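You operate a simulated robot arm through the tools that you are given. There is no shell and no other tool. Be economical: measure what you need, move in short steps, check, and stop when the job is done.

The job below is to be done with a simulated robot arm. You get a single attempt, and the scene is never put back.

TASK
Put the cream cone on the shelf of the blue stand. Take the labelled jar from the long table and leave it on the long wall shelf. Fetch the yellow dye tin and set it on the long wall shelf. Any order will do. Set down upright: cream cone, labelled jar, yellow dye tin.

The check looks at the end state, three seconds after you hand in, the way a careful person would. Anything else that was tipped, shoved, dropped, spilled or broken makes it a failure.

THE ROBOT
A 7-joint arm with a fingered hand on a trunk, on a base that drives. Base frame: it is fixed to the floor where the robot stands at the start and does not move with it; the origin is under the middle of the robot, x ahead of it, y to its left, z up; the surface under the hand at the start is at about z = 70. Units: cm, rad, N and s.
With the tool pointing down near the work surface it reaches from about 32 to 70 cm from the robot's upright axis, wherever it stands. Its first joint turns from -1.204 to 3.002 rad. Places, roughly: cream cone (8x8x13 cm) [60, -20, 80]; labelled jar [50, -250, 75]; long wall shelf (19x336 cm) [56, -304, 132]; shelf of the blue stand (23x48 cm) [-400, 110, 32]; yellow dye tin [50, -325, 75]. Payload 3.4 kg.
Tool frame: the origin (TCP) lies between the finger pads and is the grasp point; the fingertips stand 2.5 cm ahead of it; z points along the fingers, y is the line along which they close. Largest opening 8.8 cm; the body of the gripper starts 2.9 cm behind the TCP. The gripper is a hand of 5 fingers: y runs from the thumb to the fingers, the wrist lies at [-1.3, -9.7, -16.2] in the tool frame, and closing takes about 1.5 s.
Orientation is told as [roll, pitch, yaw] about the base's x, y, z axes, in that order, counted from this pose: with the fingers straight down and the wrist toward the robot, the tool's x, y and z point along [0, 1, 0], [1, 0, 0] and [0, 0, -1] of the base frame.

THE INTERFACE
- The arm moves only by the tool move_arm. Its argument "motion" is a list of rows, each a list of 7 numbers: the opening in per cent of the stroke, from 0 (shut) to 100 (fully open), then the shift along the tool's x, y, z in cm, then the turn, a rotation vector about the tool's x, y, z in rad. In form: [[jaw, tx, ty, tz, ax, ay, az], ...]. A call has 1 to 20 rows; each row shifts and turns the commanded pose from where the row before left it, along the tool's axes as they then stand. Each row takes 0.2 s and may step no farther than 5 cm and 0.15 rad from the row before; otherwise, or with a gripper value out of range, the whole call is refused. A pose out of reach is approached as far as the arm can. The call stops where the force on the tool passes 40 N (or 10 N more than at its start, if that is more) or the arm is blocked; 0.2 s more then pass. The fingers move at their own pace (about 15.3 cm/s each) and stop on an object; they squeeze with about 26 N. The grip force told is the motor's: it shows also when the fingers shut on nothing. Time passes only in rows, and 0.2 s behind the last, so rows that do not move let the fingers close. The reply holds the time, the measured pose of the TCP, the force on the tool along the base axes, the opening and the grip force, in the units named above and with some noise, with the torque about the TCP (base axes, N m) and any sound that the robot's microphone picked up.
- Cameras (640 x 400 px; columns grow to the right, rows downward): "scene" is now at [13.95, -1.75, 128.12]; the picture's right is [-0.16, -0.99, -0.00], its down [-0.46, 0.08, -0.89] and it looks along [0.87, -0.15, -0.46] (base axes); focal length 267 px, centre (320, 200). "wrist" rides on the gripper at [5.9, -7.9, -10.5] in the tool frame; the picture's right is [-0.73, 0.32, -0.61], its down [-0.62, -0.68, 0.38] and it looks along [-0.29, 0.66, 0.70] (tool axes); focal length 234 px, centre (320, 200). There is no depth. A picture from a camera that has moved, and an enlarged one, comes with that camera's place and axes in the base frame and with its lens.
- camera(camera): a new picture of that camera. No time passes.
- move_column(by): slides the trunk up (or, below 0, down) by that many cm; the arm and the scene camera ride with it, the base frame stays. It gives what a move gives, with no picture.
- steer(legs): drives the robot by 1 to 6 legs, each [ahead, left, turn to the left] in cm, cm and rad, along the robot's own axes; the way and the turn of a leg run together, so that a leg with both is an arc; at most 150 cm and 3.142 rad a leg. The arm and the cameras ride along, it lands a little off, and it stops where it bumps. It gives what a move gives.
- grasp_type(shape): the hand has 5 fingers and takes this shape, open, in about a second: jaw (thumb against the fingers, like two jaws); tri (thumb and two fingers); tip (a fingertip pinch); poke (one finger out to press); point (the index stretched); flat (the hand flat); cup (the hand cupped); fist (a fist). The gripper value then closes the fingers along that shape, each until it touches; the sizes above hold for jaw. It gives what a move gives, with no picture.
- aim_head(pan, tilt): turns the head with the scene camera to pan (to the left, within 1.501 rad either way) and tilt (down, from -0.506 to 1.204), counted from straight ahead of the robot. It gives what a move gives.
- zoom(camera, box): a new picture of the part [left, top, right, bottom] of that camera's present view, enlarged. No time passes.
- finish_job(): hands the job in; it is judged then, once.

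Go step by step. Nothing tells you exact positions but the pictures and the camera data: compare them with the known pose of the tool, close in by small moves and look again before you grip or let go. The budget is 165 turns and 120 pictures, counting those below and the enlarged ones. Unless the task says otherwise, let go and move clear before handing in, and close with one line.

The tools are called after ">>>" as a command line: name --pt "numbers of a row" for each row, then --argument value for the rest, lists and objects as JSON in quotes. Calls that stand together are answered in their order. move_arm: Moves the arm, as the interface text tells. Its arguments: {"type":"object","properties":{"motion":{"type":"array","items":{"type":"array","items":{"type":"number"}}}},"required":["motion"]} The other tools are called the same way: move_column (by) slides the trunk up or down; grasp_type (shape) gives the hand a shape; steer (legs) drives the base; aim_head (pan, tilt) turns the head that bears the scene camera; camera (camera) takes a picture; zoom (camera, box) takes an enlarged picture of a part of a camera's view; finish_job () hands the job in.

At the start:

```text
clock: 0.0
tcp_pos: [38.97, 4.13, 110.92]
tool_rot: [-0.001, 0.0, 0.001]
wrist_force: [0.3, 0.1, 1.2]
wrist_torque: [0.02, 0.01, 0.01]
finger_gap: 8.78
grasp_force: 0.1
shape: jaw
trunk travel left (down, up): [-52.5, 41.5]
robot x, y, heading: [0.15, -0.17, -0.002]
head pan, tilt: [-0.166, 0.483]
```

scene: 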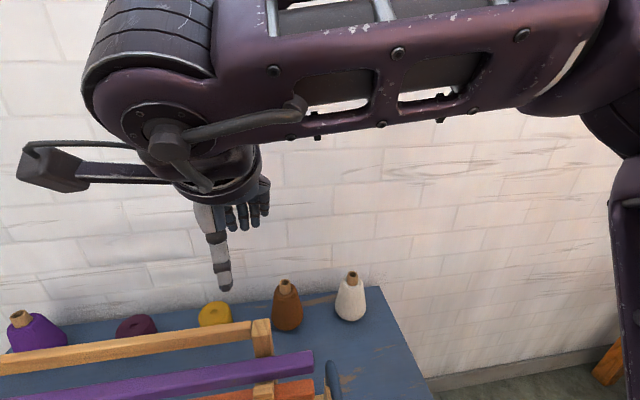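
wrist: 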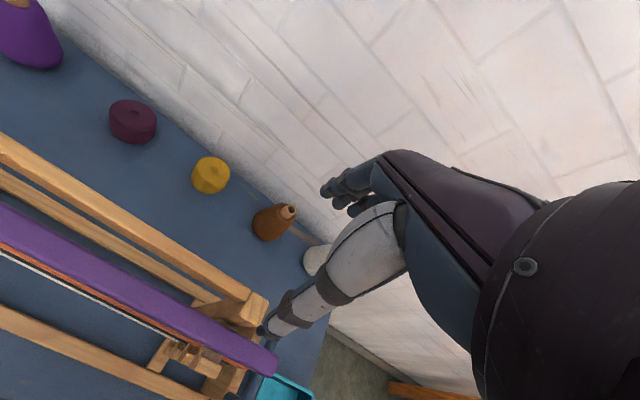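

I see the cream cone at the right end of the table, near [60, -18], with a brown cone about 16 cm to its left and a loom in front. I'll take a closer look before moving.

>>> zoom --camera "scene" --box '[180, 200, 440, 400]'

>>> aim_head --pan -1.2 --tilt 0.3

>>> camera --camera "scene"

>>> aim_head --pan 1.5 --tilt 0.3

>>> camera --camera "scene"

```text
2.00 times, centred on (310, 300) of scene
camera zoom: at [13.95, -1.75, 128.12], right [-0.16, -0.99, 0.0], down [-0.46, 0.08, -0.89], along [0.87, -0.15, -0.46], focal length 535 px, centre (340, 0)
```

zoom: 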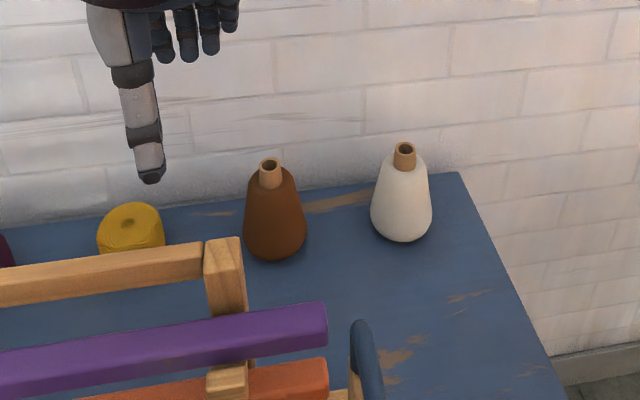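

```text
clock: 1.3
tcp_pos: [38.9, 4.21, 110.96]
tool_rot: [0.001, 0.001, 0.0]
wrist_force: [0.6, -0.6, 1.2]
wrist_torque: [-0.01, 0.0, -0.01]
finger_gap: 8.76
grasp_force: 0.1
shape: jaw
trunk travel left (down, up): [-52.5, 41.5]
robot x, y, heading: [-0.07, -0.16, -0.004]
head pan, tilt: [-1.201, 0.3]
```

```text
116 pictures are left
camera scene: at [8.33, -8.95, 129.81], right [-0.93, -0.36, 0.0], down [-0.11, 0.28, -0.96], along [0.35, -0.89, -0.3], focal length 267 px, centre (320, 200)
```

scene: 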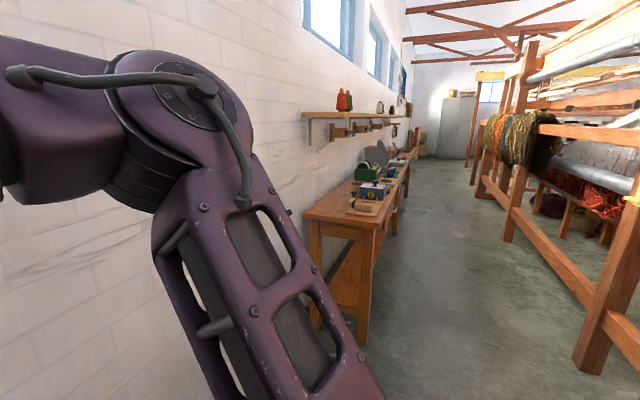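

```text
clock: 3.7
tcp_pos: [38.98, 4.16, 111.06]
tool_rot: [0.0, -0.001, -0.001]
wrist_force: [0.5, -0.2, 0.2]
wrist_torque: [-0.01, 0.0, -0.02]
finger_gap: 8.77
grasp_force: 0.1
shape: jaw
trunk travel left (down, up): [-52.5, 41.5]
robot x, y, heading: [-0.03, -0.02, 0.005]
head pan, tilt: [1.499, 0.3]
```

```text
115 pictures are left
camera scene: at [5.62, 9.07, 129.81], right [1.0, -0.07, 0.0], down [-0.02, -0.29, -0.96], along [0.07, 0.95, -0.3], focal length 267 px, centre (320, 200)
```

scene: 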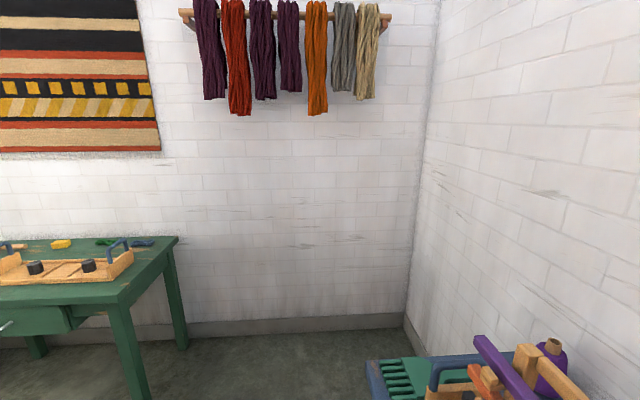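

The cream cone is easy to see, but how I grip it depends on whether the blue stand's shelf is open above. I'll back off and turn round to look at the stand.

>>> steer --legs '[[-35, 0, 0], [0, 0, 1.5]]'

>>> aim_head --pan 1.2 --tilt 0.25

>>> camera --camera "scene"

```text
clock: 9.6
tcp_pos: [-36.63, 39.31, 110.99]
tool_rot: [0.001, 0.001, 1.486]
wrist_force: [-0.4, -0.4, -0.4]
wrist_torque: [0.04, 0.0, -0.01]
finger_gap: 8.8
grasp_force: 0.1
shape: jaw
trunk travel left (down, up): [-52.5, 41.5]
robot x, y, heading: [-35.7, 0.07, 1.483]
head pan, tilt: [1.499, 0.3]
```

```text
clock: 10.4
tcp_pos: [-36.49, 39.24, 110.97]
tool_rot: [0.001, 0.0, 1.486]
wrist_force: [0.0, 0.1, -0.4]
wrist_torque: [0.0, -0.02, 0.05]
finger_gap: 8.76
grasp_force: 0.0
shape: jaw
trunk travel left (down, up): [-52.5, 41.5]
robot x, y, heading: [-35.69, -0.25, 1.487]
head pan, tilt: [1.201, 0.25]
```

```text
114 pictures are left
camera scene: at [-43.6, 8.95, 130.28], right [0.44, 0.9, 0.0], down [0.22, -0.11, -0.97], along [-0.87, 0.43, -0.25], focal length 267 px, centre (320, 200)
```

scene: 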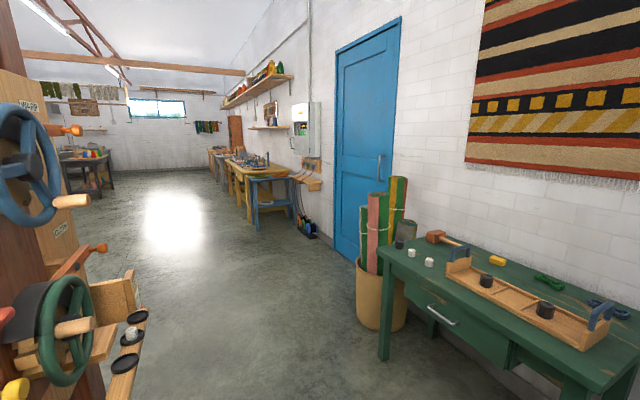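

>>> zoom --camera "scene" --box '[200, 130, 328, 250]'

```text
3.33 times, centred on (264, 190) of scene
camera zoom: at [-43.6, 8.95, 130.28], right [0.44, 0.9, 0.0], down [0.22, -0.11, -0.97], along [-0.87, 0.43, -0.25], focal length 891 px, centre (507, 233)
```

zoom: 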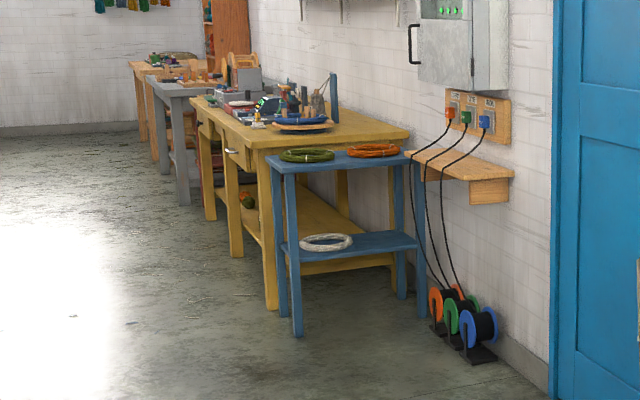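

The blue stand's shelf (z about 32) sits under a top at about 65, with a coil on its left half. So the cone has to go in sideways, at about y=123. I'll grip the cone with a near-horizontal hand, coming diagonally from the right and clear of the loom. First I turn back and reorient the hand in free space.

>>> steer --legs '[[0, 0, -1.487]]'

>>> move_arm --pt "100 0 0 0 0 0 0.137" --pt "100 0 0 0 0 0 0.137" --pt "100 0 0 0 0 0 0.136" --pt "100 0 0 0 0 0.147 0" --pt "100 0 0 0 0 0.147 0" --pt "100 0 0 0 0 0.147 0" --pt "100 0 0 0 0 0.147 0" --pt "100 0 0 0 0 0.147 0" --pt "100 0 0 0 0 0.147 0" --pt "100 0 0 0 0 0.147 0" --pt "100 0 0 0 0 0.147 0" --pt "100 0 0 0 0 0.147 0"

>>> aim_head --pan -0.2 --tilt 0.5

>>> camera --camera "scene"

>>> camera --camera "wrist"

```text
clock: 14.5
tcp_pos: [3.43, 4.01, 110.97]
tool_rot: [0.0, -0.001, -0.007]
wrist_force: [0.4, 0.0, -0.2]
wrist_torque: [-0.01, 0.01, 0.0]
finger_gap: 8.76
grasp_force: 0.1
shape: jaw
trunk travel left (down, up): [-52.5, 41.5]
robot x, y, heading: [-35.3, -0.04, -0.009]
head pan, tilt: [1.201, 0.25]
```

```text
clock: 17.1
tcp_pos: [4.92, 4.87, 111.88]
tool_rot: [1.325, 0.001, -0.417]
wrist_force: [-0.1, -0.2, -0.2]
wrist_torque: [-0.01, 0.0, -0.03]
finger_gap: 8.78
grasp_force: 0.0
shape: jaw
out of reach, approached as far as the arm can: row 11, 12
trunk travel left (down, up): [-52.5, 41.5]
robot x, y, heading: [-35.69, 0.39, -0.004]
head pan, tilt: [1.201, 0.25]
```

```text
clock: 18.6
tcp_pos: [4.91, 4.9, 111.9]
tool_rot: [1.322, 0.0, -0.417]
wrist_force: [0.9, -1.0, 0.4]
wrist_torque: [0.0, -0.01, -0.01]
finger_gap: 8.75
grasp_force: 0.1
shape: jaw
trunk travel left (down, up): [-52.5, 41.5]
robot x, y, heading: [-35.76, 0.17, -0.006]
head pan, tilt: [-0.201, 0.499]
```

```text
112 pictures are left
camera scene: at [-21.73, -2.04, 127.97], right [-0.21, -0.98, 0.0], down [-0.47, 0.1, -0.88], along [0.86, -0.18, -0.48], focal length 267 px, centre (320, 200)
```

scene: 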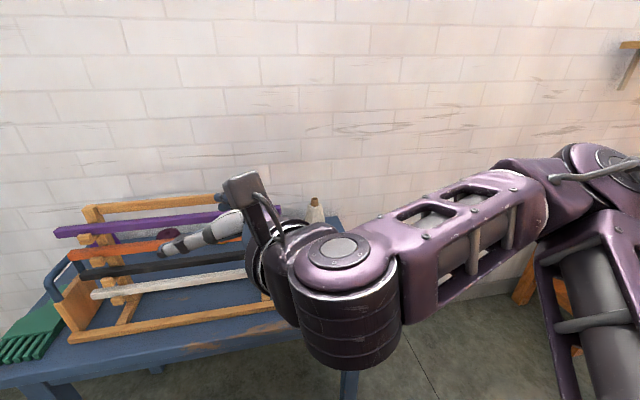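

```text
111 pictures are left
camera wrist: at [-5.96, 0.14, 120.13], right [-0.02, -0.83, -0.55], down [-0.54, 0.47, -0.7], along [0.84, 0.29, -0.45], focal length 234 px, centre (320, 200)
```

wrist: 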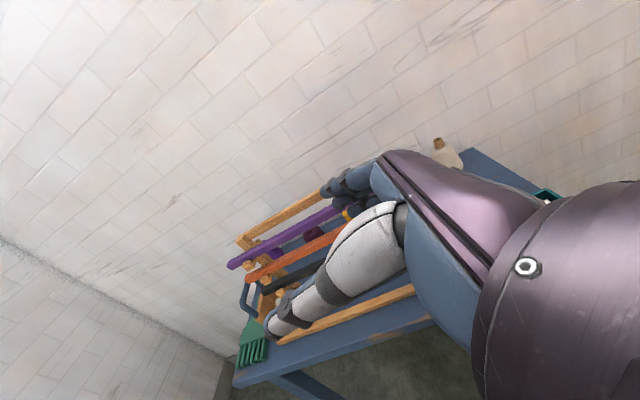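

The hand now points toward the cone's far left at about z=112. I'll tilt it down a little more so the forearm clears the table edge, then drive alongside and lower the trunk.

>>> move_arm --pt "100 0 0 0 0 -0.125 0" --pt "100 0 0 0 0 -0.125 0"

>>> steer --legs '[[0, -30, 0], [35, 0, 0]]'

>>> move_column --by -15

>>> camera --camera "scene"

>>> camera --camera "wrist"

```text
clock: 19.2
tcp_pos: [5.02, 4.9, 111.97]
tool_rot: [1.071, 0.0, -0.417]
wrist_force: [0.3, -0.6, -0.4]
wrist_torque: [-0.01, -0.04, -0.01]
finger_gap: 8.79
grasp_force: 0.1
shape: jaw
trunk travel left (down, up): [-52.5, 41.5]
robot x, y, heading: [-35.69, 0.07, -0.007]
head pan, tilt: [-0.201, 0.499]
```

```text
clock: 23.2
tcp_pos: [39.78, -26.9, 112.03]
tool_rot: [1.072, 0.0, -0.427]
wrist_force: [0.5, -0.3, -0.2]
wrist_torque: [0.0, -0.03, -0.01]
finger_gap: 8.77
grasp_force: 0.1
shape: jaw
trunk travel left (down, up): [-52.5, 41.5]
robot x, y, heading: [-0.77, -31.58, -0.02]
head pan, tilt: [-0.201, 0.499]
```

```text
clock: 24.9
tcp_pos: [39.54, -26.94, 96.82]
tool_rot: [1.075, 0.0, -0.428]
wrist_force: [0.2, 0.3, 0.4]
wrist_torque: [-0.02, -0.01, -0.01]
finger_gap: 8.76
grasp_force: 0.0
shape: jaw
trunk travel left (down, up): [-37.5, 56.5]
robot x, y, heading: [-0.94, -31.26, -0.02]
head pan, tilt: [-0.201, 0.499]
```

```text
110 pictures are left
camera scene: at [12.94, -33.56, 112.97], right [-0.22, -0.98, 0.0], down [-0.47, 0.1, -0.88], along [0.86, -0.19, -0.48], focal length 267 px, centre (320, 200)
```

scene: 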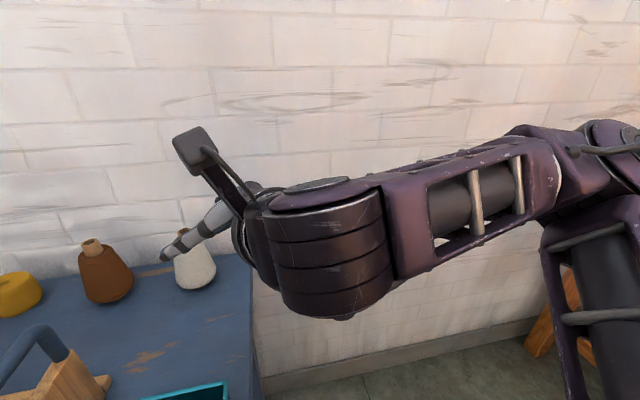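

```text
109 pictures are left
camera wrist: at [29.69, -29.48, 107.04], right [-0.07, -0.93, -0.35], down [-0.6, 0.32, -0.73], along [0.79, 0.16, -0.59], focal length 234 px, centre (320, 200)
```

wrist: 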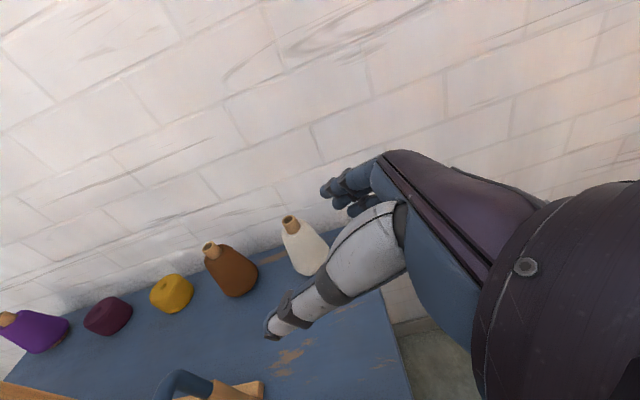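

The hand clears everything. I'll move to a point about 13 cm short of the cone on the approach line, at z about 80.

>>> move_arm --pt "100 -2.48 2.86 2.48 0 0 0" --pt "100 -2.48 2.86 2.48 0 0 0" --pt "100 -2.48 2.86 2.48 0 0 0" --pt "100 -2.48 2.86 2.48 0 0 0" --pt "100 -2.48 2.86 2.48 0 0 0"

>>> camera --camera "scene"

>>> camera --camera "wrist"

```text
clock: 26.1
tcp_pos: [54.53, -28.37, 80.01]
tool_rot: [1.073, 0.001, -0.43]
wrist_force: [0.7, 0.0, -0.7]
wrist_torque: [0.02, -0.02, 0.01]
finger_gap: 8.77
grasp_force: 0.0
shape: jaw
trunk travel left (down, up): [-37.5, 56.5]
robot x, y, heading: [-0.97, -31.43, -0.019]
head pan, tilt: [-0.201, 0.499]
```

```text
108 pictures are left
camera scene: at [12.99, -33.57, 112.97], right [-0.22, -0.98, 0.0], down [-0.47, 0.1, -0.88], along [0.86, -0.19, -0.48], focal length 267 px, centre (320, 200)
```

scene: 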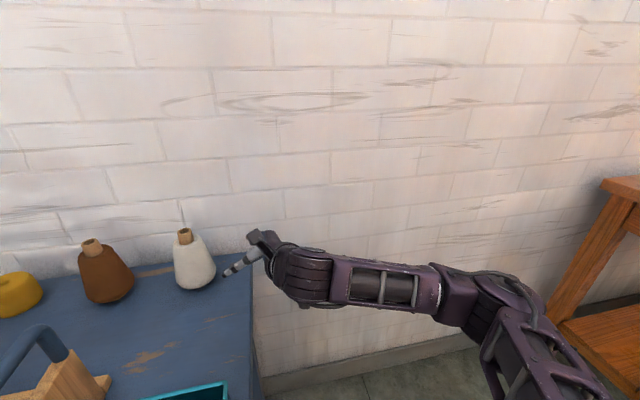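

```text
107 pictures are left
camera wrist: at [44.7, -30.82, 90.18], right [-0.07, -0.93, -0.35], down [-0.6, 0.32, -0.73], along [0.79, 0.16, -0.59], focal length 234 px, centre (320, 200)
```

wrist: 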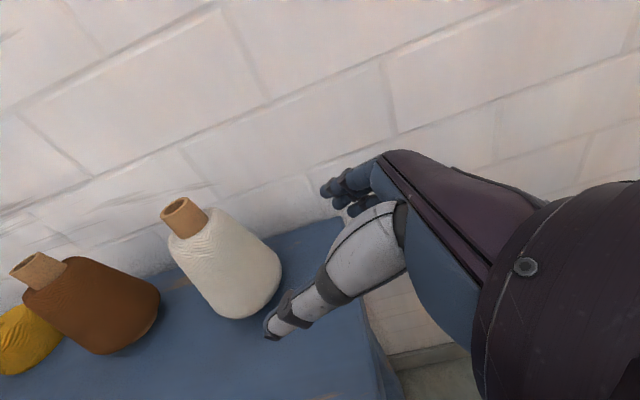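

Triangulation from both cameras puts the cone axis at (60.0, -17.1) with its top at z≈83. I'll lower to the grip height and close in to just short of the cone.

>>> move_arm --pt "100 -3.07 0.3 1.68 0 0 0" --pt "100 1.2 0 2.2 0 0 0" --pt "100 1.2 0 2.2 0 0 0"

>>> zoom --camera "scene" --box '[120, 200, 320, 325]'

>>> camera --camera "wrist"

```text
clock: 26.9
tcp_pos: [57.05, -23.81, 76.68]
tool_rot: [1.073, -0.001, -0.43]
wrist_force: [0.3, 0.3, -0.3]
wrist_torque: [0.01, 0.0, 0.03]
finger_gap: 8.78
grasp_force: 0.0
shape: jaw
trunk travel left (down, up): [-37.5, 56.5]
robot x, y, heading: [-0.65, -31.2, -0.017]
head pan, tilt: [-0.201, 0.499]
```

```text
3.20 times, centred on (220, 262) of scene
camera zoom: at [12.96, -33.52, 112.97], right [-0.22, -0.98, 0.0], down [-0.47, 0.1, -0.88], along [0.86, -0.19, -0.48], focal length 856 px, centre (640, 0)
```

zoom: 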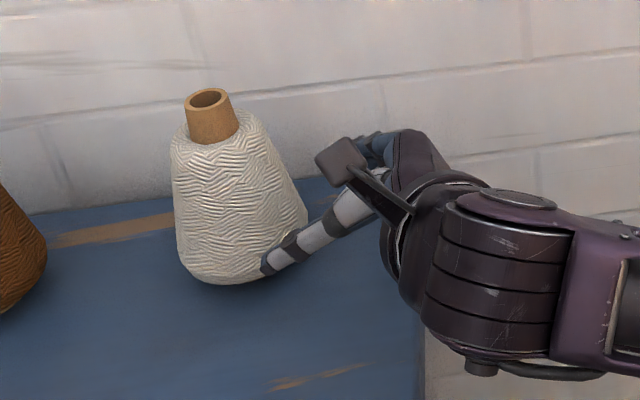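

```text
105 pictures are left
camera wrist: at [47.09, -26.4, 86.73], right [-0.07, -0.93, -0.35], down [-0.6, 0.32, -0.73], along [0.79, 0.16, -0.59], focal length 234 px, centre (320, 200)
```

wrist: 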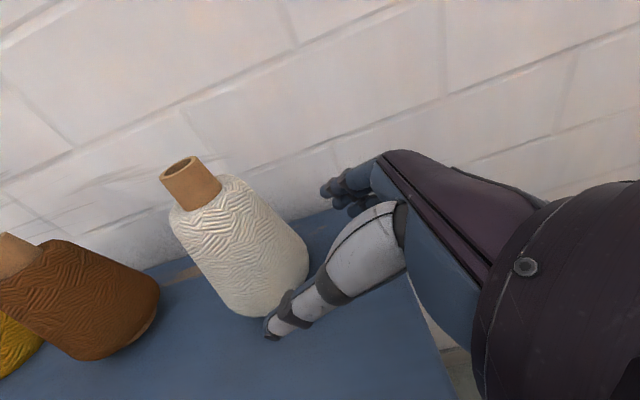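

Thumb and fingers straddle the cone line as expected. I'll advance the last 7.3 cm in small steps.

>>> move_arm --pt "100 0.87 -0.05 1.6 0 0 0" --pt "100 0.87 -0.05 1.6 0 0 0" --pt "100 0.87 0 1.6 0 0 0" --pt "100 0.87 0 1.6 0 0 0"

>>> zoom --camera "scene" --box '[120, 200, 320, 325]'

>>> camera --camera "wrist"

```text
clock: 27.9
tcp_pos: [59.88, -17.29, 76.48]
tool_rot: [1.074, 0.0, -0.428]
wrist_force: [0.3, 0.0, 0.2]
wrist_torque: [-0.02, -0.02, -0.05]
finger_gap: 8.77
grasp_force: 0.0
shape: jaw
trunk travel left (down, up): [-37.5, 56.5]
robot x, y, heading: [-0.45, -30.96, -0.023]
head pan, tilt: [-0.201, 0.499]
```

```text
3.20 times, centred on (220, 262) of scene
camera zoom: at [12.96, -33.54, 112.97], right [-0.22, -0.98, 0.0], down [-0.47, 0.1, -0.88], along [0.86, -0.19, -0.48], focal length 856 px, centre (640, 0)
```

zoom: 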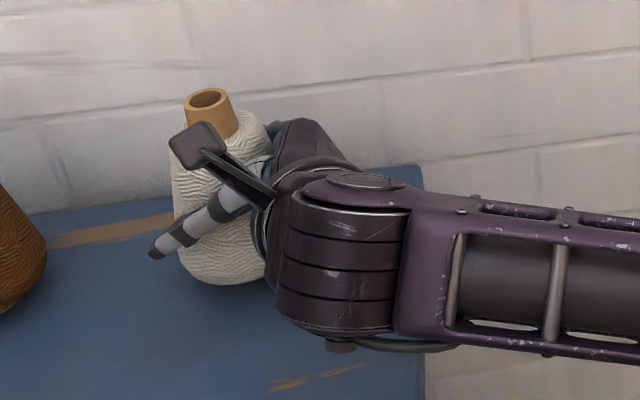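

```text
103 pictures are left
camera wrist: at [49.95, -19.75, 86.6], right [-0.07, -0.93, -0.35], down [-0.6, 0.32, -0.73], along [0.79, 0.16, -0.59], focal length 234 px, centre (320, 200)
```

wrist: 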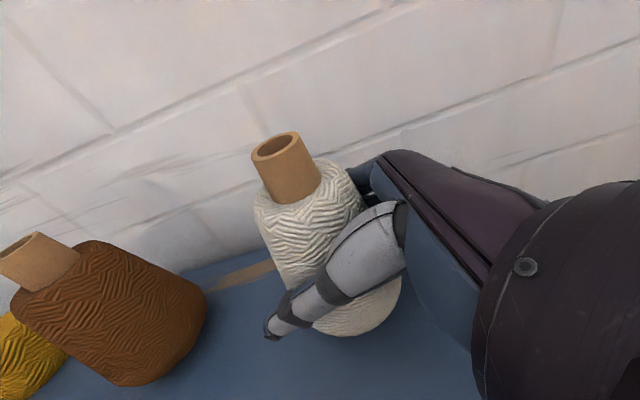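

The cone is between thumb and fingers with no contact force, so I'll close on it.

>>> move_arm --pt "50 0 0 0 0 0 0" --pt "0 0 0 0 0 0 0" --pt "0 0 0 0 0 0 0" --pt "0 0 0 0 0 0 0" --pt "0 0 0 0 0 0 0" --pt "0 0 0 0 0 0 0" --pt "0 0 0 0 0 0 0" --pt "0 0 0 0 0 0 0"

>>> camera --camera "wrist"

```text
clock: 29.7
tcp_pos: [59.9, -17.23, 76.43]
tool_rot: [1.074, 0.001, -0.43]
wrist_force: [0.7, 0.6, 2.6]
wrist_torque: [-0.06, -0.12, 0.04]
finger_gap: 5.45
grasp_force: 25.6
shape: jaw
trunk travel left (down, up): [-37.5, 56.5]
robot x, y, heading: [-0.47, -31.36, -0.023]
head pan, tilt: [-0.201, 0.499]
```

```text
102 pictures are left
camera wrist: at [49.94, -19.79, 86.62], right [-0.07, -0.93, -0.35], down [-0.6, 0.32, -0.73], along [0.79, 0.16, -0.59], focal length 234 px, centre (320, 200)
```

wrist: 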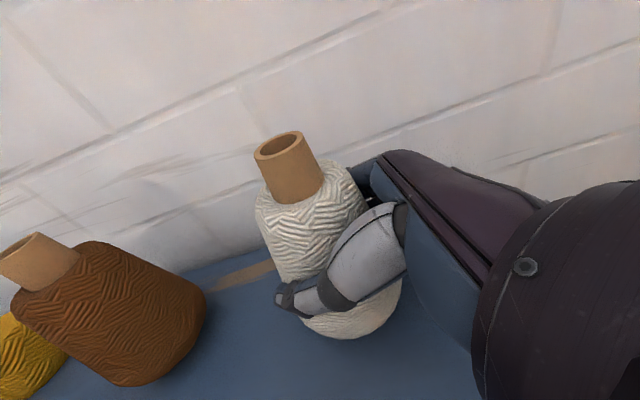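

The grip holds at 5.4 cm. I'll lift a little with the trunk and check.

>>> move_column --by 4

>>> camera --camera "wrist"

```text
clock: 30.6
tcp_pos: [60.02, -17.52, 80.45]
tool_rot: [1.073, -0.001, -0.431]
wrist_force: [-0.4, -0.7, -2.5]
wrist_torque: [0.01, 0.0, -0.02]
finger_gap: 5.44
grasp_force: 25.6
shape: jaw
trunk travel left (down, up): [-41.5, 52.5]
robot x, y, heading: [-0.68, -31.13, -0.02]
head pan, tilt: [-0.201, 0.499]
```

```text
101 pictures are left
camera wrist: at [50.07, -20.03, 90.57], right [-0.08, -0.93, -0.35], down [-0.6, 0.32, -0.73], along [0.79, 0.15, -0.59], focal length 234 px, centre (320, 200)
```

wrist: 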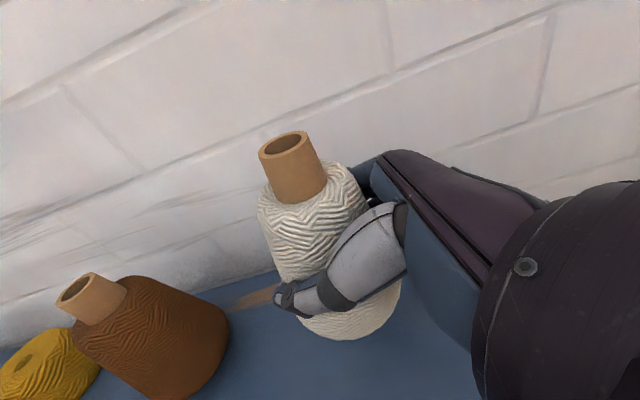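

The cone is up and steady. I'll raise it clear, back off, tuck the arm in and head into the aisle toward the blue stand.

>>> move_column --by 20

>>> steer --legs '[[-45, 0, 0]]'

>>> move_arm --pt "0 0 -4 0 0 0 0" --pt "0 0 -4 0 0 0 0" --pt "0 0 -4 0 0 0 0" --pt "0 0 -4 0 0 0 0" --pt "0 0 -3 0 0 0 0"

>>> steer --legs '[[0, 58, 0], [0, 0, 1.57], [0, 0, 1.57]]'

>>> aim_head --pan 0 --tilt 0.35

>>> camera --camera "scene"

>>> camera --camera "wrist"

```text
clock: 32.7
tcp_pos: [60.09, -17.87, 100.36]
tool_rot: [1.074, 0.0, -0.436]
wrist_force: [0.0, 0.3, -2.4]
wrist_torque: [-0.03, -0.01, -0.04]
finger_gap: 5.44
grasp_force: 26.1
shape: jaw
trunk travel left (down, up): [-61.5, 32.5]
robot x, y, heading: [-0.91, -31.53, -0.019]
head pan, tilt: [-0.201, 0.499]
```

```text
clock: 35.4
tcp_pos: [14.93, -16.25, 100.54]
tool_rot: [1.074, -0.001, -0.425]
wrist_force: [-1.0, -0.2, -2.5]
wrist_torque: [-0.04, -0.01, 0.0]
finger_gap: 5.44
grasp_force: 26.2
shape: jaw
trunk travel left (down, up): [-61.5, 32.5]
robot x, y, heading: [-45.63, -30.47, -0.016]
head pan, tilt: [-0.201, 0.499]
```

```text
clock: 36.6
tcp_pos: [-2.35, -8.47, 100.55]
tool_rot: [1.071, -0.002, -0.425]
wrist_force: [0.8, 0.1, -2.9]
wrist_torque: [0.01, 0.01, -0.02]
finger_gap: 5.41
grasp_force: 26.4
shape: jaw
trunk travel left (down, up): [-61.5, 32.5]
robot x, y, heading: [-45.59, -30.55, -0.016]
head pan, tilt: [-0.201, 0.499]
```

```text
clock: 47.6
tcp_pos: [-88.21, 3.31, 100.42]
tool_rot: [1.071, 0.0, 2.748]
wrist_force: [-0.2, -0.3, -2.2]
wrist_torque: [0.0, -0.04, -0.03]
finger_gap: 5.39
grasp_force: 25.5
shape: jaw
trunk travel left (down, up): [-61.5, 32.5]
robot x, y, heading: [-45.12, 26.16, -3.125]
head pan, tilt: [-0.201, 0.499]
```

```text
clock: 48.3
tcp_pos: [-88.25, 3.27, 100.37]
tool_rot: [1.071, 0.001, 2.747]
wrist_force: [-1.3, -0.1, -2.8]
wrist_torque: [-0.01, 0.0, -0.03]
finger_gap: 5.42
grasp_force: 26.1
shape: jaw
trunk travel left (down, up): [-61.5, 32.5]
robot x, y, heading: [-45.41, 26.64, -3.123]
head pan, tilt: [0.0, 0.351]
```

```text
100 pictures are left
camera scene: at [-59.59, 26.12, 138.33], right [-0.02, 1.0, 0.0], down [0.34, 0.01, -0.94], along [-0.94, -0.01, -0.34], focal length 267 px, centre (320, 200)
```

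scene: 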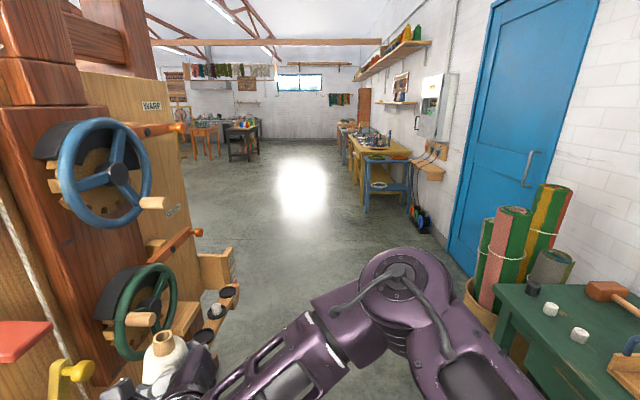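

```text
99 pictures are left
camera wrist: at [-78.51, 6.2, 110.58], right [0.04, 0.94, -0.35], down [0.61, -0.3, -0.73], along [-0.79, -0.18, -0.59], focal length 234 px, centre (320, 200)
```

wrist: 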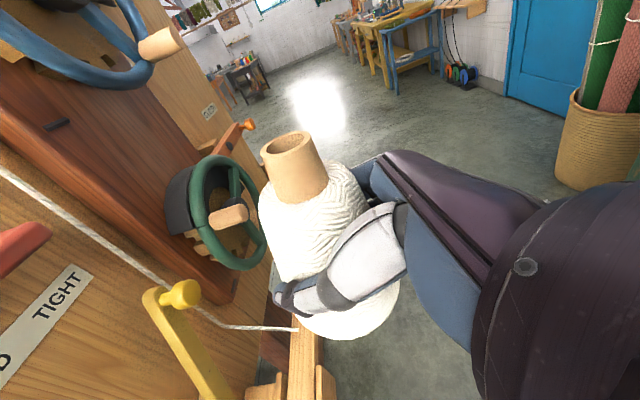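

The hand is rather near the loom's cranks on the left, so I'll shift right into mid-aisle before driving to the stand.

>>> steer --legs '[[0, -19, 0], [150, 0, 0], [95, 0, 0]]'

>>> aim_head --pan -0.6 --tilt 0.6

>>> camera --camera "scene"

>>> camera --camera "wrist"

```text
clock: 61.3
tcp_pos: [-330.75, 16.64, 100.44]
tool_rot: [1.072, 0.0, 2.753]
wrist_force: [0.6, 0.3, -1.7]
wrist_torque: [0.0, 0.02, -0.01]
finger_gap: 5.37
grasp_force: 26.0
shape: jaw
trunk travel left (down, up): [-61.5, 32.5]
robot x, y, heading: [-288.19, 39.72, -3.123]
head pan, tilt: [0.0, 0.351]
```

```text
clock: 62.3
tcp_pos: [-330.84, 16.63, 100.32]
tool_rot: [1.072, 0.0, 2.751]
wrist_force: [0.2, -0.1, -2.6]
wrist_torque: [0.01, 0.03, -0.02]
finger_gap: 5.37
grasp_force: 26.5
shape: jaw
trunk travel left (down, up): [-61.5, 32.5]
robot x, y, heading: [-287.9, 40.02, -3.119]
head pan, tilt: [-0.6, 0.6]
```

```text
98 pictures are left
camera scene: at [-300.39, 44.57, 136.06], right [0.55, 0.84, 0.0], down [0.47, -0.31, -0.83], along [-0.69, 0.45, -0.56], focal length 267 px, centre (320, 200)
```

scene: 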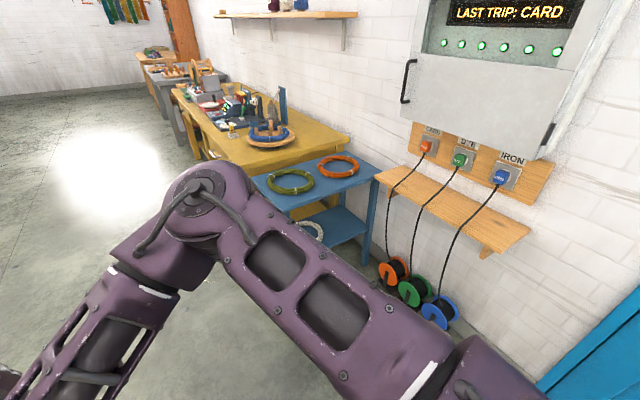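

```text
97 pictures are left
camera wrist: at [-321.14, 19.55, 110.58], right [0.04, 0.94, -0.35], down [0.62, -0.29, -0.73], along [-0.79, -0.19, -0.59], focal length 234 px, centre (320, 200)
```

wrist: 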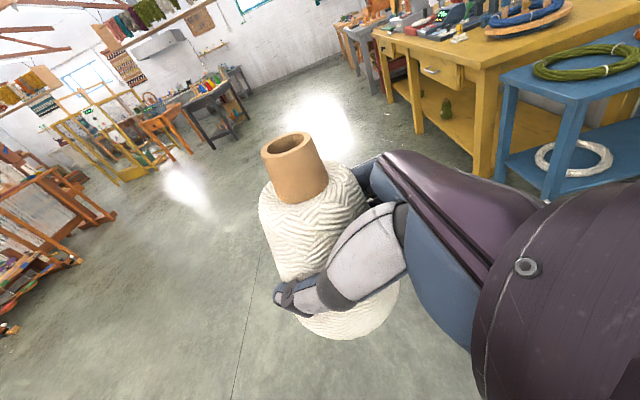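

The stand is ahead right, and the hand should enter pointing along -x at about y=122. I'll stretch the arm so the elbow stays clear of the stand and cables, turn the robot, then stop beside the stand with the hand still high.

>>> move_arm --pt "0 -1.1 3.375 -2 0 0 0" --pt "0 -1.1 3.375 -2 0 0 0" --pt "0 -1.1 3.375 -2 0 0 0" --pt "0 -1.1 3.375 -2 0 0 0" --pt "0 -1.1 3.375 -2 0 0 0" --pt "0 -1.1 3.375 -2 0 0 0" --pt "0 -1.1 3.375 -2 0 0 0" --pt "0 -1.1 3.375 -2 0 0 0"

>>> steer --legs '[[0, 0, -1.18]]'

>>> aim_head --pan 0.3 --tilt 0.6

>>> camera --camera "scene"

```text
clock: 64.1
tcp_pos: [-340.21, 31.07, 101.02]
tool_rot: [1.078, 0.027, 2.759]
wrist_force: [-1.3, 1.2, -2.1]
wrist_torque: [-0.03, 0.0, 0.03]
finger_gap: 5.36
grasp_force: 25.8
shape: jaw
out of reach, approached as far as the arm can: row 4, 5, 6, 7, 8
trunk travel left (down, up): [-61.5, 32.5]
robot x, y, heading: [-287.74, 39.85, -3.119]
head pan, tilt: [-0.6, 0.6]
```

```text
clock: 67.5
tcp_pos: [-316.67, 84.87, 101.06]
tool_rot: [1.074, 0.024, 1.585]
wrist_force: [-0.4, -0.2, -2.4]
wrist_torque: [0.01, 0.01, 0.02]
finger_gap: 5.35
grasp_force: 26.2
shape: jaw
trunk travel left (down, up): [-61.5, 32.5]
robot x, y, heading: [-287.82, 40.2, 1.989]
head pan, tilt: [-0.6, 0.6]
```

```text
clock: 68.7
tcp_pos: [-316.8, 84.53, 101.05]
tool_rot: [1.074, 0.025, 1.585]
wrist_force: [0.3, 0.2, -2.2]
wrist_torque: [-0.01, 0.0, -0.01]
finger_gap: 5.34
grasp_force: 26.2
shape: jaw
trunk travel left (down, up): [-61.5, 32.5]
robot x, y, heading: [-288.15, 40.02, 1.983]
head pan, tilt: [0.3, 0.6]
```

```text
96 pictures are left
camera scene: at [-295.77, 51.14, 136.05], right [0.76, 0.66, 0.0], down [0.37, -0.43, -0.82], along [-0.54, 0.62, -0.57], focal length 267 px, centre (320, 200)
```

scene: 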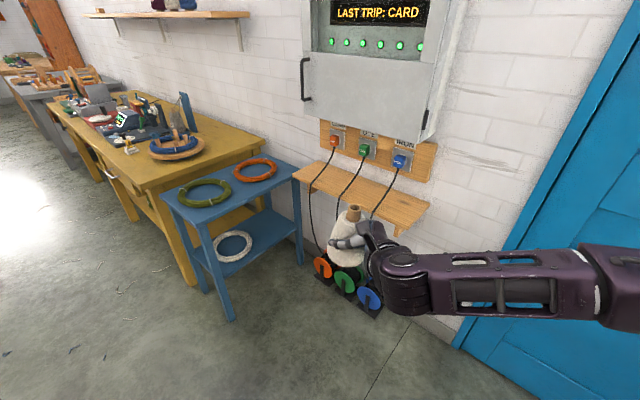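

>>> zoom --camera "scene" --box '[140, 140, 332, 330]'

```text
2.11 times, centred on (236, 235) of scene
camera zoom: at [-295.77, 51.14, 136.05], right [0.76, 0.66, 0.0], down [0.37, -0.43, -0.82], along [-0.54, 0.62, -0.57], focal length 563 px, centre (497, 126)
```

zoom: 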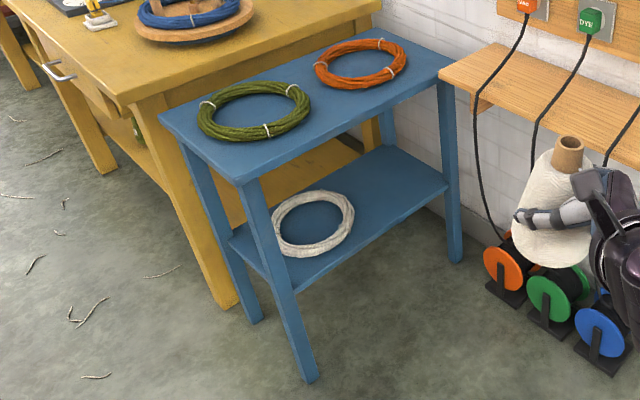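

The shelf spans x −411 to −387 and y 83 to 134, and the coil reaches y≈108. I'll place the cone at about (−397, 120). I drive to a spot in front of the stand's side and lower the trunk most of the way.

>>> steer --legs '[[48.4, 41, 0]]'

>>> aim_head --pan 0.4 --tilt 0.75

>>> camera --camera "scene"

```text
clock: 72.2
tcp_pos: [-373.79, 112.56, 101.14]
tool_rot: [1.073, 0.024, 1.583]
wrist_force: [-0.8, -0.2, -2.2]
wrist_torque: [0.02, -0.02, -0.04]
finger_gap: 5.35
grasp_force: 25.5
shape: jaw
trunk travel left (down, up): [-61.5, 32.5]
robot x, y, heading: [-345.21, 67.66, 1.984]
head pan, tilt: [0.3, 0.6]
```

```text
clock: 72.9
tcp_pos: [-373.7, 112.59, 101.12]
tool_rot: [1.072, 0.024, 1.581]
wrist_force: [0.7, 0.6, -1.4]
wrist_torque: [0.01, 0.01, -0.04]
finger_gap: 5.34
grasp_force: 26.1
shape: jaw
trunk travel left (down, up): [-61.5, 32.5]
robot x, y, heading: [-344.75, 67.84, 1.984]
head pan, tilt: [0.4, 0.75]
```

```text
94 pictures are left
camera scene: at [-353.03, 77.95, 134.77], right [0.69, 0.73, 0.0], down [0.49, -0.47, -0.73], along [-0.53, 0.5, -0.68], focal length 267 px, centre (320, 200)
```

scene: 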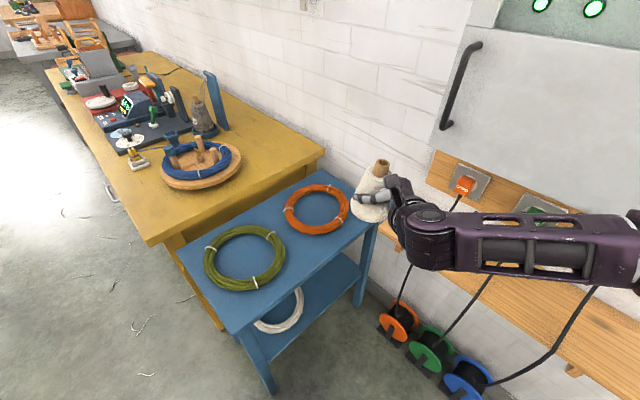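

The elbow is near the board under the cable plugs, so I'll step back about 8 cm from the wall before lowering the trunk.

>>> steer --legs '[[-8.2, 3.6, 0]]'

>>> move_column --by -25

>>> aim_head --pan 0.1 --tilt 0.75

>>> camera --camera "scene"

>>> camera --camera "wrist"

```text
clock: 74.0
tcp_pos: [-373.69, 103.53, 101.09]
tool_rot: [1.073, 0.024, 1.582]
wrist_force: [0.6, 0.2, -1.9]
wrist_torque: [-0.03, -0.01, -0.02]
finger_gap: 5.35
grasp_force: 26.2
shape: jaw
trunk travel left (down, up): [-61.5, 32.5]
robot x, y, heading: [-344.57, 59.28, 1.984]
head pan, tilt: [0.4, 0.75]
```

```text
clock: 76.6
tcp_pos: [-373.65, 103.51, 76.07]
tool_rot: [1.072, 0.024, 1.584]
wrist_force: [0.0, 0.5, -1.9]
wrist_torque: [-0.01, -0.04, -0.03]
finger_gap: 5.35
grasp_force: 26.3
shape: jaw
trunk travel left (down, up): [-36.5, 57.5]
robot x, y, heading: [-344.88, 58.81, 1.984]
head pan, tilt: [0.4, 0.75]
```

```text
clock: 77.4
tcp_pos: [-373.65, 103.63, 76.08]
tool_rot: [1.074, 0.024, 1.584]
wrist_force: [0.1, 0.4, -2.3]
wrist_torque: [0.01, 0.01, 0.01]
finger_gap: 5.36
grasp_force: 26.0
shape: jaw
trunk travel left (down, up): [-36.5, 57.5]
robot x, y, heading: [-344.93, 58.94, 1.988]
head pan, tilt: [0.099, 0.75]
```

```text
93 pictures are left
camera scene: at [-351.09, 70.52, 109.77], right [0.87, 0.49, 0.0], down [0.33, -0.59, -0.73], along [-0.36, 0.64, -0.68], focal length 267 px, centre (320, 200)
```

scene: 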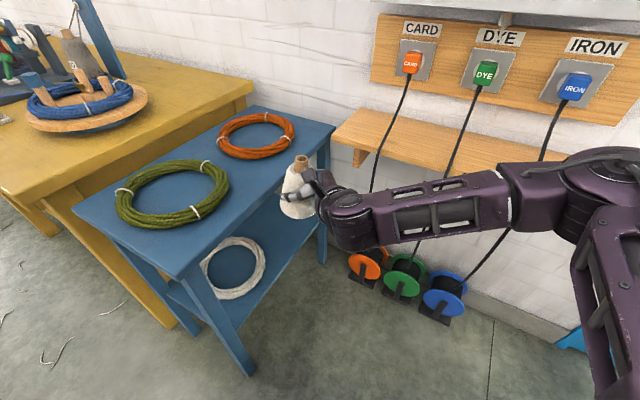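

```text
92 pictures are left
camera wrist: at [-367.32, 96.04, 86.38], right [0.88, 0.32, -0.36], down [-0.03, -0.7, -0.71], along [-0.48, 0.64, -0.6], focal length 234 px, centre (320, 200)
```

wrist: 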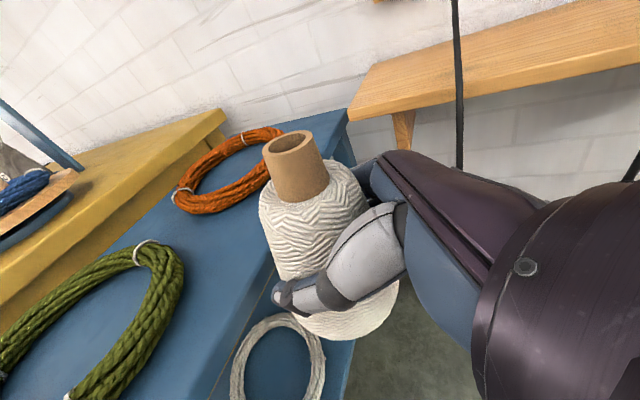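

The clearance to the cables is about 8 cm. I'll lower the trunk to entry height.

>>> move_column --by -31

>>> camera --camera "scene"

>>> camera --camera "wrist"

```text
clock: 80.5
tcp_pos: [-373.69, 103.68, 45.1]
tool_rot: [1.074, 0.024, 1.582]
wrist_force: [0.4, -0.1, -1.9]
wrist_torque: [-0.02, -0.02, 0.03]
finger_gap: 5.34
grasp_force: 25.5
shape: jaw
trunk travel left (down, up): [-5.5, 88.5]
robot x, y, heading: [-345.05, 58.49, 1.983]
head pan, tilt: [0.099, 0.75]
```

```text
91 pictures are left
camera scene: at [-351.08, 70.51, 78.77], right [0.87, 0.49, 0.0], down [0.33, -0.59, -0.73], along [-0.36, 0.64, -0.68], focal length 267 px, centre (320, 200)
```

scene: 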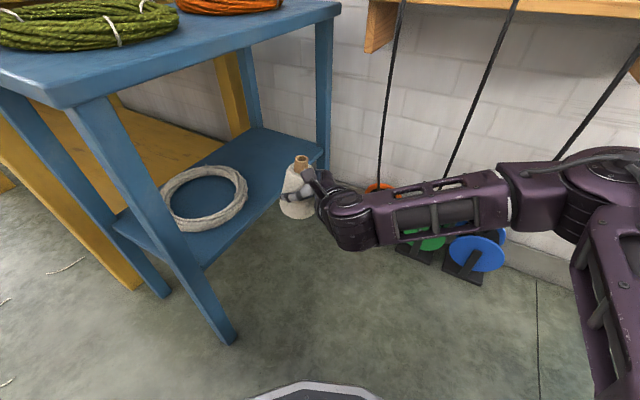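

```text
90 pictures are left
camera wrist: at [-367.32, 96.03, 55.38], right [0.88, 0.32, -0.36], down [-0.03, -0.7, -0.71], along [-0.48, 0.64, -0.6], focal length 234 px, centre (320, 200)
```

wrist: 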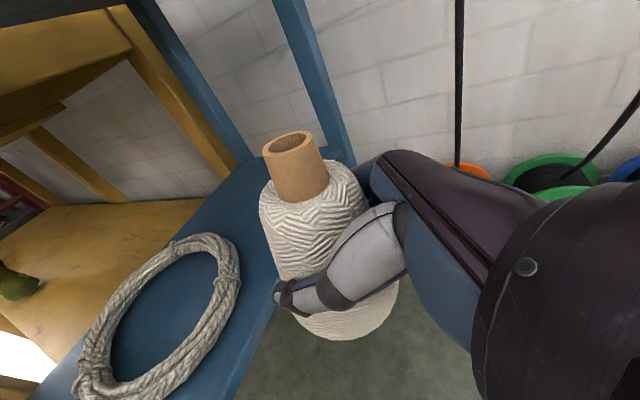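

The hand is level with the shelf opening. I'll move in diagonally, passing between the legs, and check partway.

>>> move_arm --pt "0 1.59 2.36 2.92 0 0 0" --pt "0 1.59 2.36 2.92 0 0 0" --pt "0 1.59 2.36 2.92 0 0 0" --pt "0 1.59 2.36 2.92 0 0 0"

>>> camera --camera "scene"

>>> camera --camera "wrist"

```text
clock: 81.5
tcp_pos: [-386.92, 112.83, 44.65]
tool_rot: [1.073, 0.025, 1.583]
wrist_force: [-0.5, 0.2, -2.4]
wrist_torque: [-0.01, -0.01, 0.03]
finger_gap: 5.34
grasp_force: 26.0
shape: jaw
trunk travel left (down, up): [-5.5, 88.5]
robot x, y, heading: [-345.19, 59.18, 1.981]
head pan, tilt: [0.099, 0.75]
```

```text
89 pictures are left
camera scene: at [-351.07, 70.52, 78.77], right [0.87, 0.49, 0.0], down [0.33, -0.59, -0.73], along [-0.36, 0.64, -0.68], focal length 267 px, centre (320, 200)
```

scene: 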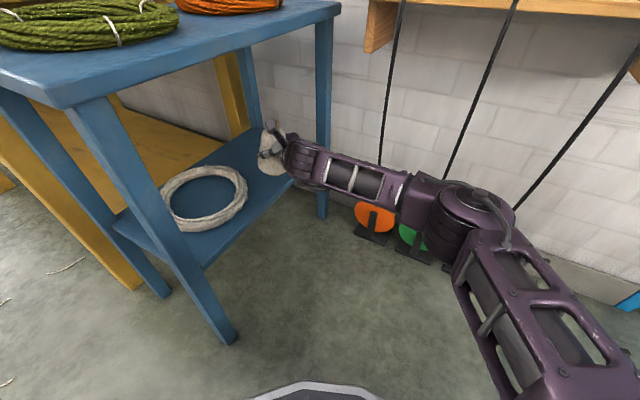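

```text
88 pictures are left
camera wrist: at [-380.49, 105.3, 55.06], right [0.88, 0.32, -0.36], down [-0.03, -0.7, -0.71], along [-0.48, 0.64, -0.6], focal length 234 px, centre (320, 200)
```

wrist: 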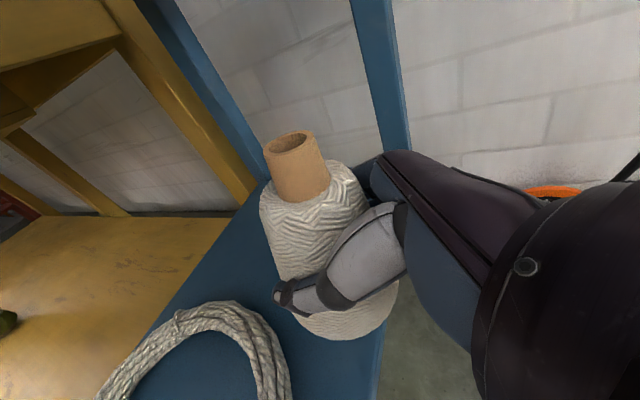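

>>> move_arm --pt "0 1.65 2.36 2.92 0 0 0" --pt "0 1.65 2.36 2.92 0 0 0" --pt "0 1.65 2.36 2.92 0 0 0"

>>> zoom --camera "scene" --box '[130, 70, 370, 220]'

>>> camera --camera "wrist"

```text
clock: 82.3
tcp_pos: [-392.78, 116.44, 45.13]
tool_rot: [1.074, 0.026, 1.586]
wrist_force: [0.1, -0.3, -1.7]
wrist_torque: [0.02, 0.01, -0.02]
finger_gap: 5.34
grasp_force: 25.4
shape: jaw
out of reach, approached as far as the arm can: row 2, 3
trunk travel left (down, up): [-5.5, 88.5]
robot x, y, heading: [-345.15, 58.78, 1.977]
head pan, tilt: [0.099, 0.75]
```

```text
2.67 times, centred on (250, 145) of scene
camera zoom: at [-351.08, 70.53, 78.76], right [0.87, 0.49, 0.0], down [0.33, -0.59, -0.73], along [-0.36, 0.64, -0.68], focal length 713 px, centre (507, 347)
```

zoom: 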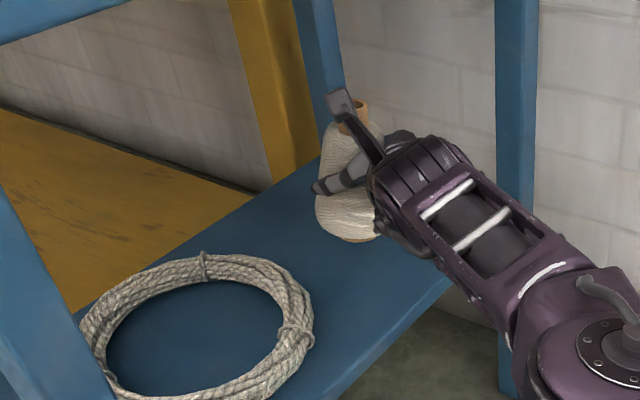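

```text
86 pictures are left
camera wrist: at [-386.36, 108.87, 55.37], right [0.88, 0.33, -0.36], down [-0.03, -0.7, -0.71], along [-0.48, 0.64, -0.6], focal length 234 px, centre (320, 200)
```

wrist: 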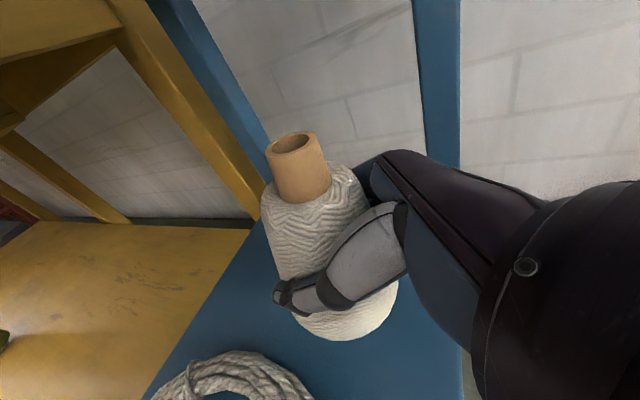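

The arm is at its reach limit at (−392.8, 116.4), so I'll bring the base a few cm closer for the rest.

>>> steer --legs '[[5, 2.7, 0]]'

>>> camera --camera "wrist"

>>> zoom --camera "scene" --box '[130, 70, 370, 220]'

```text
clock: 83.2
tcp_pos: [-397.2, 120.01, 45.06]
tool_rot: [1.074, 0.026, 1.581]
wrist_force: [0.3, 0.5, -2.0]
wrist_torque: [-0.03, 0.02, 0.01]
finger_gap: 5.29
grasp_force: 25.9
shape: jaw
trunk travel left (down, up): [-5.5, 88.5]
robot x, y, heading: [-349.71, 62.24, 1.98]
head pan, tilt: [0.099, 0.75]
```

```text
85 pictures are left
camera wrist: at [-390.82, 112.42, 55.36], right [0.88, 0.32, -0.36], down [-0.03, -0.7, -0.71], along [-0.48, 0.64, -0.6], focal length 234 px, centre (320, 200)
```

wrist: 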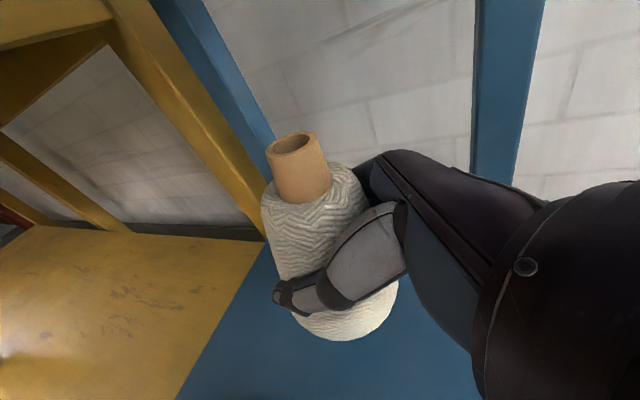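

```text
2.67 times, centred on (250, 145) of scene
camera zoom: at [-355.58, 74.01, 78.76], right [0.87, 0.49, 0.0], down [0.33, -0.59, -0.73], along [-0.36, 0.64, -0.68], focal length 713 px, centre (507, 347)
```

zoom: 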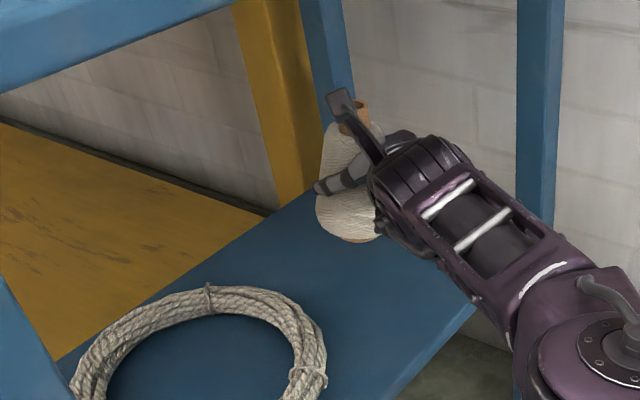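

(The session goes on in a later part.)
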